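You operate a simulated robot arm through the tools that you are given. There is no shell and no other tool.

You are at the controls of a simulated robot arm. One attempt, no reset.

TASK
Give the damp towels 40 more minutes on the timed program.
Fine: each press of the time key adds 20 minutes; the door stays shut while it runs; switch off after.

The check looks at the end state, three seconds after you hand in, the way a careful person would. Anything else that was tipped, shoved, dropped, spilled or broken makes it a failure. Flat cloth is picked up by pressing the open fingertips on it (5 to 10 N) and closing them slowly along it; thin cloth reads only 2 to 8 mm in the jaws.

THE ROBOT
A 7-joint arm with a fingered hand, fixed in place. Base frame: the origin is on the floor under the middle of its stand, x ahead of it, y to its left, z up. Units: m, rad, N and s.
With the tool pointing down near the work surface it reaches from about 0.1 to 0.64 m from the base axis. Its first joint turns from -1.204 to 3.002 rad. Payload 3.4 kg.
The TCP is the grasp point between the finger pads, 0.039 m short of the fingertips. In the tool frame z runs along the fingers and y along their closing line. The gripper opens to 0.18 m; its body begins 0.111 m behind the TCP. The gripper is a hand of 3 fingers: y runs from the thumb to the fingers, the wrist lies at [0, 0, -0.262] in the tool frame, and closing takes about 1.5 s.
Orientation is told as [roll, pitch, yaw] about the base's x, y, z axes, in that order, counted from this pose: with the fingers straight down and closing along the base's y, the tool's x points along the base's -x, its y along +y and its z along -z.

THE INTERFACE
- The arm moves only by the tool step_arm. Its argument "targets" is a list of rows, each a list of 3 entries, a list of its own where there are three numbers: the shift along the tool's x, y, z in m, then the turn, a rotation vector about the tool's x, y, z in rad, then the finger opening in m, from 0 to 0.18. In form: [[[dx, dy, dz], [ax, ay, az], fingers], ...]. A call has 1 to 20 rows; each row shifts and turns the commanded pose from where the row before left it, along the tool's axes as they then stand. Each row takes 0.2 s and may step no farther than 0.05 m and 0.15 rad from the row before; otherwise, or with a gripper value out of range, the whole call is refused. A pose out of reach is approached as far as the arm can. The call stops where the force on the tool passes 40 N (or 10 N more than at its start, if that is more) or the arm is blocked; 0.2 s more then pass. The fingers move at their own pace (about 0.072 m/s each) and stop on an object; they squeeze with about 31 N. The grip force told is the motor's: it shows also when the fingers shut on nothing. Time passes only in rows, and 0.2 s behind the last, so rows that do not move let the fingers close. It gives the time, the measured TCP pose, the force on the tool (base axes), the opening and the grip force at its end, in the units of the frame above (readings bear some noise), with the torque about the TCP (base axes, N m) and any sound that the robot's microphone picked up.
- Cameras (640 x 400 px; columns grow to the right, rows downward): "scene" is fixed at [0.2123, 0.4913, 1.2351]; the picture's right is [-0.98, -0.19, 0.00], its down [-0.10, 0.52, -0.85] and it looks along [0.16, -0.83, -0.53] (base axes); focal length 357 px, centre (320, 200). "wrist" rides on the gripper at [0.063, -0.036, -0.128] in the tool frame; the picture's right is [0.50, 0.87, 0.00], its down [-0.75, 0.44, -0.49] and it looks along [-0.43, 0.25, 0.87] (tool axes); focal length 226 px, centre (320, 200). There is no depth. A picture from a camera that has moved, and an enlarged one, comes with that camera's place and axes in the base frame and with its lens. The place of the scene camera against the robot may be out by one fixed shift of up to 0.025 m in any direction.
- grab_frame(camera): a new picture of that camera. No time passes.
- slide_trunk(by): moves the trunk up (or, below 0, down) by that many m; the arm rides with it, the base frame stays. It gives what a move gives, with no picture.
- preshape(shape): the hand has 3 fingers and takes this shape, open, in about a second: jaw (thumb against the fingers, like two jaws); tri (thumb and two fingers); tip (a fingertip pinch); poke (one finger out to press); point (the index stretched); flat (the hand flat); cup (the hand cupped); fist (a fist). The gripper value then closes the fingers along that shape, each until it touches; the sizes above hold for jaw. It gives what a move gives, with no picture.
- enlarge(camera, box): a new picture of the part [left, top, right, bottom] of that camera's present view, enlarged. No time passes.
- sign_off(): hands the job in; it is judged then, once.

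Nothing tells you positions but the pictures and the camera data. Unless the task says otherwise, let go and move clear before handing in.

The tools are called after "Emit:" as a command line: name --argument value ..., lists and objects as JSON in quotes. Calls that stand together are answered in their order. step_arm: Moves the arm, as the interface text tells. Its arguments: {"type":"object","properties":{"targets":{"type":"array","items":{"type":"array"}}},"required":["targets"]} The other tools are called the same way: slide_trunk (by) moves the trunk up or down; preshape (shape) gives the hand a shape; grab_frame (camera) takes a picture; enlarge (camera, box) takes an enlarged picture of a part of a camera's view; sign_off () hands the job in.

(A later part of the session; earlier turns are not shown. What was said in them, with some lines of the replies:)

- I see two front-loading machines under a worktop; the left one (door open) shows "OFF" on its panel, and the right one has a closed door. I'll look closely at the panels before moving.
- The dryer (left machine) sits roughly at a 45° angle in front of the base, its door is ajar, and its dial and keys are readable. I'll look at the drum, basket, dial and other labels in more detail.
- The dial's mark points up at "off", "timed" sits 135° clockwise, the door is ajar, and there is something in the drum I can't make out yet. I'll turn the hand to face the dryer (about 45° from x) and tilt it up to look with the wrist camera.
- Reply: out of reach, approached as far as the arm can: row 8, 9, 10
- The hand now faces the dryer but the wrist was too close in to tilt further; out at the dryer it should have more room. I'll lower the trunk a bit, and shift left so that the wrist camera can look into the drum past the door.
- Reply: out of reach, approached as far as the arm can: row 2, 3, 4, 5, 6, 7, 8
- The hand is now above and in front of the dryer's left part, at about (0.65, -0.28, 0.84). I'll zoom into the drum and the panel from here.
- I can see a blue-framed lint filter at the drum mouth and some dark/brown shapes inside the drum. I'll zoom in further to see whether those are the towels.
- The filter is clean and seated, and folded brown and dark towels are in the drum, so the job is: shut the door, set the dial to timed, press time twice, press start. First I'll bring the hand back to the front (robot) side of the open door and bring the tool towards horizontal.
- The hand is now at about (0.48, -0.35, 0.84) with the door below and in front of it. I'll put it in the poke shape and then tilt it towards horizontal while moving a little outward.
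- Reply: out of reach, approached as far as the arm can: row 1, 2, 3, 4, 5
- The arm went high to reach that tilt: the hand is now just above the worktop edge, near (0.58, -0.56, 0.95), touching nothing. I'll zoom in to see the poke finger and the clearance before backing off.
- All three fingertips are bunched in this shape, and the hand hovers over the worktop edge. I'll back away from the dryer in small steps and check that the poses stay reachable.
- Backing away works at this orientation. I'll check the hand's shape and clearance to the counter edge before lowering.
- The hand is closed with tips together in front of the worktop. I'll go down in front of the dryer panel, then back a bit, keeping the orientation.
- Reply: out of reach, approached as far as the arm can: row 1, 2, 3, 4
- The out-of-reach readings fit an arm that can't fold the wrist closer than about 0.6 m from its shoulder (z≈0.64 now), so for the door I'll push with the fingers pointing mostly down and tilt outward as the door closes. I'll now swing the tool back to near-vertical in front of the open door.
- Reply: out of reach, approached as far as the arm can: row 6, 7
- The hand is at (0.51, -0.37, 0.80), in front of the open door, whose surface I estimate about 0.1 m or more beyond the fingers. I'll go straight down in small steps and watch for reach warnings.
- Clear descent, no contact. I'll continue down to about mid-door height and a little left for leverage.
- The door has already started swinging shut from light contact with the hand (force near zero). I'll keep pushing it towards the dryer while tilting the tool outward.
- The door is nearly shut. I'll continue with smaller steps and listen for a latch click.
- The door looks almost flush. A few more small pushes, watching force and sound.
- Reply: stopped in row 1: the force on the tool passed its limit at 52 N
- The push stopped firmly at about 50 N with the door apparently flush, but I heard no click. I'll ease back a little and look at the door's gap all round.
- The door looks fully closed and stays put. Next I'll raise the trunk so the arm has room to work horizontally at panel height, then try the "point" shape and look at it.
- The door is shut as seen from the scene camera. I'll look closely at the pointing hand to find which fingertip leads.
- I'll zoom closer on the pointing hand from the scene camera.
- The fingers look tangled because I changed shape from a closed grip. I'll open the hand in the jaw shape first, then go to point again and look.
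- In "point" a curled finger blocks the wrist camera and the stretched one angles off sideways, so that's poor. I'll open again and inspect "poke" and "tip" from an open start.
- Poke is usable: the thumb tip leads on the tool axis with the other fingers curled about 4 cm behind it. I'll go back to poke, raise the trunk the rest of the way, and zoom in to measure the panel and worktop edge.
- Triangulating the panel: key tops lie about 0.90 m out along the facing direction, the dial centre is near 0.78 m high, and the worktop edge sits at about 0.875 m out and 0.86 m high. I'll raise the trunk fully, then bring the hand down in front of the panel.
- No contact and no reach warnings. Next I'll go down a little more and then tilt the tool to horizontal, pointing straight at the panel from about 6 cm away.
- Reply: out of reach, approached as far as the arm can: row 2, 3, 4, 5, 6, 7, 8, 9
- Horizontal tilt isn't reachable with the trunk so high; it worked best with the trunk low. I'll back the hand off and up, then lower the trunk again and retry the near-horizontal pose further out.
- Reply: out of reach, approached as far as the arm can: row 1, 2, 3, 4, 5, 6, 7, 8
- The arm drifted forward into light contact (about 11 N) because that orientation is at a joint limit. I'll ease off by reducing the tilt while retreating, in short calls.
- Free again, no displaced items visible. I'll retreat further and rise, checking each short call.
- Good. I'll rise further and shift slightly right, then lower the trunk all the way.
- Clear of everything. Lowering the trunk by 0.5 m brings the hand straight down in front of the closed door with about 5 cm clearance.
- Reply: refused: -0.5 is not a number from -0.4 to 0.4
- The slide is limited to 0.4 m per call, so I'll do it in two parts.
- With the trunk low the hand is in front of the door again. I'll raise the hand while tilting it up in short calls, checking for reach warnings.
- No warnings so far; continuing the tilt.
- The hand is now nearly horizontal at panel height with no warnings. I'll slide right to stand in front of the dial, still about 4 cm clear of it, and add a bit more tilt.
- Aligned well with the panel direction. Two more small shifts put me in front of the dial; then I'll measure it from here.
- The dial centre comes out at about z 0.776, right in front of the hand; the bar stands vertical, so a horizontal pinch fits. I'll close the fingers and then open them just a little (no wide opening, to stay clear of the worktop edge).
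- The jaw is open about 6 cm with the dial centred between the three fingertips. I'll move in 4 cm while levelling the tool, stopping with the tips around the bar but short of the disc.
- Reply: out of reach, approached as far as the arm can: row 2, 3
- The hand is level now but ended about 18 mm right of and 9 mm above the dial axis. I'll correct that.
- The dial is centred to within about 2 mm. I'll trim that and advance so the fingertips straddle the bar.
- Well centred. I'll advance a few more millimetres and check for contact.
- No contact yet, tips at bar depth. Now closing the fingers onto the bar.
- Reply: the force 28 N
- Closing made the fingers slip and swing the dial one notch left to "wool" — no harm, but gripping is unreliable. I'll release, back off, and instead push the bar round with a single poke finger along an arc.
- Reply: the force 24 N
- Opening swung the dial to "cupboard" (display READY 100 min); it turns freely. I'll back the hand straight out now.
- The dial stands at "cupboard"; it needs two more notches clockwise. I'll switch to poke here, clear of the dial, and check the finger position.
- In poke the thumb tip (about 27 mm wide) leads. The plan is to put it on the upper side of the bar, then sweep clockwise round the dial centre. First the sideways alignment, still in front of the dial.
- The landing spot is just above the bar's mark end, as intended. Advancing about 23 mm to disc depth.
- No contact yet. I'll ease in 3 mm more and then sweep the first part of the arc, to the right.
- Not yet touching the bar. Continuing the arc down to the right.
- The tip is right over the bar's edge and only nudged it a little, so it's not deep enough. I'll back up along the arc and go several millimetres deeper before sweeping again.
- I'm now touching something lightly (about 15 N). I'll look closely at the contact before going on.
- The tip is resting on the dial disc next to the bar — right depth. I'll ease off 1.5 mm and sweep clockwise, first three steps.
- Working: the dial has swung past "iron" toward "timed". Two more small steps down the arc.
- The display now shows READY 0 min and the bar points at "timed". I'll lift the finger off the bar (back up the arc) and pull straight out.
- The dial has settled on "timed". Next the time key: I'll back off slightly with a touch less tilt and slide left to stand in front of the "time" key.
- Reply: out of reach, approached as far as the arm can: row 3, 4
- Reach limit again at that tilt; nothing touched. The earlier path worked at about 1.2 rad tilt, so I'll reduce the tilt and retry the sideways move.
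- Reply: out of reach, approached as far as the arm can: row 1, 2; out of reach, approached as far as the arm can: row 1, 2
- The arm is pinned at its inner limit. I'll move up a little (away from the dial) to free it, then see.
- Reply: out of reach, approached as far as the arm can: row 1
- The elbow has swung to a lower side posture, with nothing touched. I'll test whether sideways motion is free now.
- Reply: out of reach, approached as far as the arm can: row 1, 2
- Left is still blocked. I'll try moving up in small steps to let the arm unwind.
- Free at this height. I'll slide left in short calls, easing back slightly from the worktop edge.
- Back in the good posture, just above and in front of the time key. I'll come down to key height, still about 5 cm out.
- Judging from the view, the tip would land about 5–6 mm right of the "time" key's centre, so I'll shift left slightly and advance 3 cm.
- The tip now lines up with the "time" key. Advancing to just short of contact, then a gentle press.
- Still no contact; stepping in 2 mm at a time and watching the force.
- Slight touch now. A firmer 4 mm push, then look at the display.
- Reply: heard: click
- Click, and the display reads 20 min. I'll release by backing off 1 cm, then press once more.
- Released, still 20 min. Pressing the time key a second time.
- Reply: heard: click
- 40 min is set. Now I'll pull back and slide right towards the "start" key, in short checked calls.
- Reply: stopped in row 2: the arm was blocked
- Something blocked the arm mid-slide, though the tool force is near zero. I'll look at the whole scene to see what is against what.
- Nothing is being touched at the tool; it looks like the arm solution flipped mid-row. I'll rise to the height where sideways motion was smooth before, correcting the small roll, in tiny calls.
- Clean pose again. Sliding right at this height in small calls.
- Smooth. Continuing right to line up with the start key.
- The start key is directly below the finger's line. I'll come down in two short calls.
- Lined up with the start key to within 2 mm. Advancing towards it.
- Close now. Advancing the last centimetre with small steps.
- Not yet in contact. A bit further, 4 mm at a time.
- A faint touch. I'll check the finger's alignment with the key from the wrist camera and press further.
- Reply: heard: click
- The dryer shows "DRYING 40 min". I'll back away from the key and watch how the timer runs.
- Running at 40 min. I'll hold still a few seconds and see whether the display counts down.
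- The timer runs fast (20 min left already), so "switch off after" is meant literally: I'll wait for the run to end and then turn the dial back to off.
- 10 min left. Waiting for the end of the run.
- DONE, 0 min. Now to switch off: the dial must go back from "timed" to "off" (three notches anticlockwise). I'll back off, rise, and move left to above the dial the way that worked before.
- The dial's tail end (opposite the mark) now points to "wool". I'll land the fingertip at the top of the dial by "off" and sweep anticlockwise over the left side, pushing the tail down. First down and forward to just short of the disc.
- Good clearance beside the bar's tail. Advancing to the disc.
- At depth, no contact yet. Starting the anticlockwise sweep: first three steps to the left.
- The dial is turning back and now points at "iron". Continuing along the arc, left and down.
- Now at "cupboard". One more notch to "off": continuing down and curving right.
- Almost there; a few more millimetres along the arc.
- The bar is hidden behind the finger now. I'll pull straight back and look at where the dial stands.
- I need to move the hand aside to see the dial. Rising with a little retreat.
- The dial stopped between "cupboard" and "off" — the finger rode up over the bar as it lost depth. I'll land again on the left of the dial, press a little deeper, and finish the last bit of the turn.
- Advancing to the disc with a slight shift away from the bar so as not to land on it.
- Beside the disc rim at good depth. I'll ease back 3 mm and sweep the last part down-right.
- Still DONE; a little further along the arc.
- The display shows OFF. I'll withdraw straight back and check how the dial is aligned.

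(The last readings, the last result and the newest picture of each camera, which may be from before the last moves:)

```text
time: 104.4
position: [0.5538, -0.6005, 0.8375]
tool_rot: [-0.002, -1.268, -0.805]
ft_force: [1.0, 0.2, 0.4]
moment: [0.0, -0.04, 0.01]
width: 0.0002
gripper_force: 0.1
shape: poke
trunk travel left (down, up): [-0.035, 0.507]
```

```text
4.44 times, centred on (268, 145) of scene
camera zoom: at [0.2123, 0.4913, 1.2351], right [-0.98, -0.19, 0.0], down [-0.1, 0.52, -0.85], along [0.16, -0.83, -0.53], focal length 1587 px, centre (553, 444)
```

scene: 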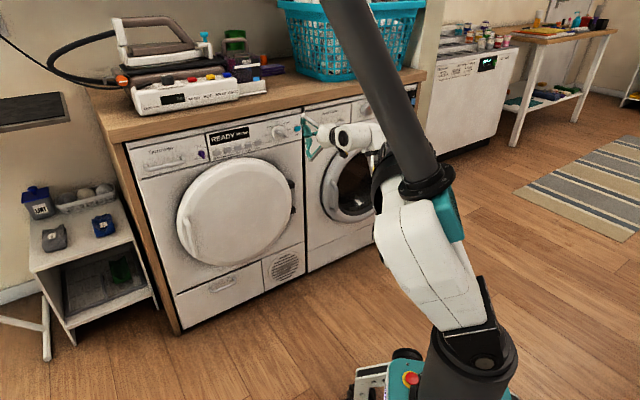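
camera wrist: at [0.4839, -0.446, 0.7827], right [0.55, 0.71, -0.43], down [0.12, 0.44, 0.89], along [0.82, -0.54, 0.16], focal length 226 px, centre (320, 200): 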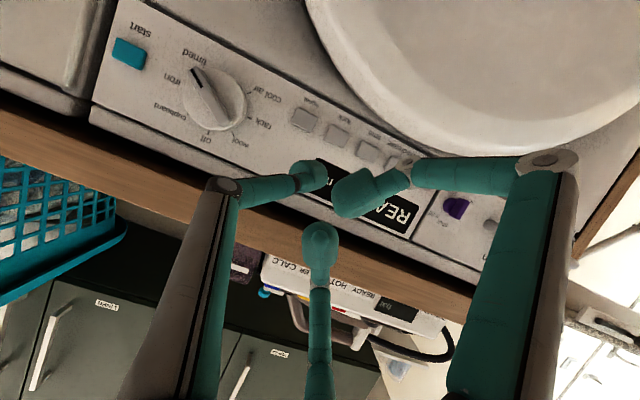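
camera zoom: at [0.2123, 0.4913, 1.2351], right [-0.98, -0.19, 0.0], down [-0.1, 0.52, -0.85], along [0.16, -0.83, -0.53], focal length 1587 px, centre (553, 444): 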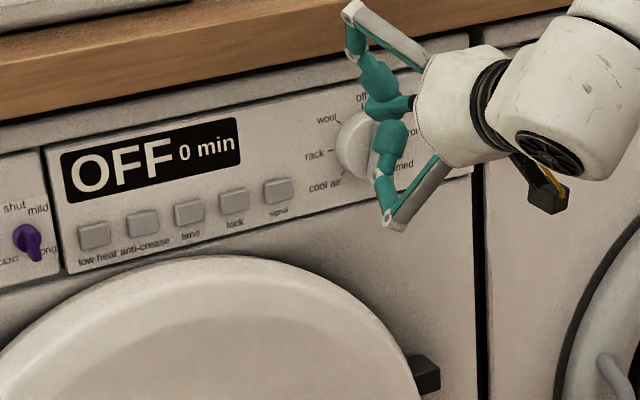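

The dryer is off (display OFF, dial at the off position) after the full 40-minute run. I'll move the hand up and back clear of the machine, then check the whole scene.

Emit:
step_arm --targets '[[[-0.0233, 0, -0.0178], [0, 0, 0], 0.18], [[-0.0262, 0, -0.0083], [0, 0, 0], 0.18], [[-0.0262, 0, -0.0083], [0, 0, 0], 0.18], [[-0.0262, 0, -0.0083], [0, 0, 0], 0.18]]'

Emit:
step_arm --targets '[[[0.009, 0, -0.0286], [0, 0.02, 0], 0.18], [[0.009, 0, -0.0286], [0, 0.02, 0], 0.18]]'

Emit:
grab_frame --camera "scene"

Emit:
enlarge --camera "scene" --box '[200, 105, 310, 165]'

```text
time: 105.4
position: [0.5449, -0.5893, 0.9461]
tool_rot: [-0.003, -1.267, -0.803]
ft_force: [0.1, -0.1, 0.7]
moment: [0.01, -0.02, 0.01]
width: 0.0
gripper_force: 0.1
shape: poke
trunk travel left (down, up): [-0.035, 0.507]
```

```text
time: 106.0
position: [0.5048, -0.5453, 0.95]
tool_rot: [-0.003, -1.229, -0.804]
ft_force: [0.0, 0.3, 0.7]
moment: [0.06, 0.01, 0.01]
width: 0.0
gripper_force: 0.2
shape: poke
trunk travel left (down, up): [-0.035, 0.507]
```

```text
taken
```

scene: 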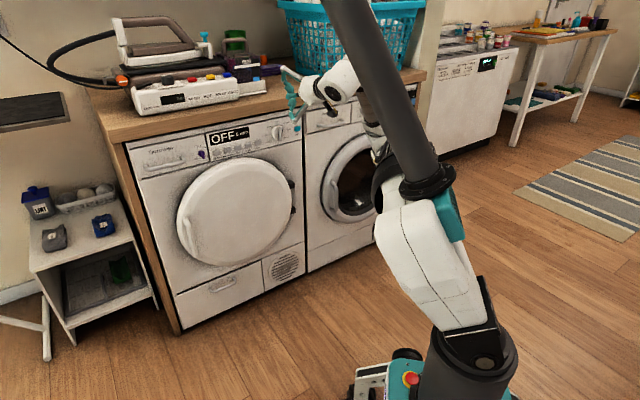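

```text
5.82 times, centred on (255, 135) of scene
camera zoom: at [0.2123, 0.4913, 1.2351], right [-0.98, -0.19, 0.0], down [-0.1, 0.52, -0.85], along [0.16, -0.83, -0.53], focal length 2077 px, centre (698, 578)
```

zoom: 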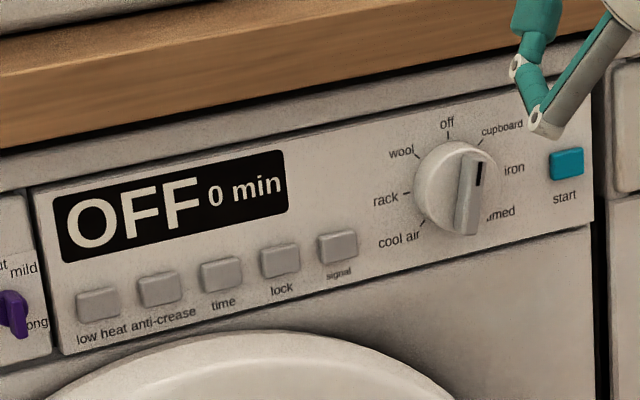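

The dryer shows OFF with 0 min left, and the dial is about 8° clockwise of the "off" mark. The door is shut, nothing else in the scene has moved, and the hand is clear of the machine. The 40-minute timed run finished and I've switched it off, so I'm handing in.

Emit:
sign_off

```text
The job is handed in.
```

The towels got their 40 extra minutes on the timed program, and the dryer is now switched off with its door shut. I've handed the job in.

- **Program:** I shut the door, set the dial to "timed" and pressed the time key twice. I pressed start at 40 min, and the display counted down to DONE. The door stayed shut throughout.
- **Off:** I turned the dial back to off after the run and the display reads OFF. The pointer sits about 8° clockwise of the mark, because the dial stays where it is left.
- **Dial slip:** My first try at gripping the dial knocked it to "wool" and then "cupboard". This was before anything was started, so no other program ran.
- **Contact:** The hand touched the dryer front or worktop edge at about 11 N while repositioning. I saw nothing moved, tipped or damaged there or elsewhere.
- **Towels:** I saw folded brown and dark items in the drum before closing the door and took them to be the damp towels. I did not open the door afterwards to check that they are dry.
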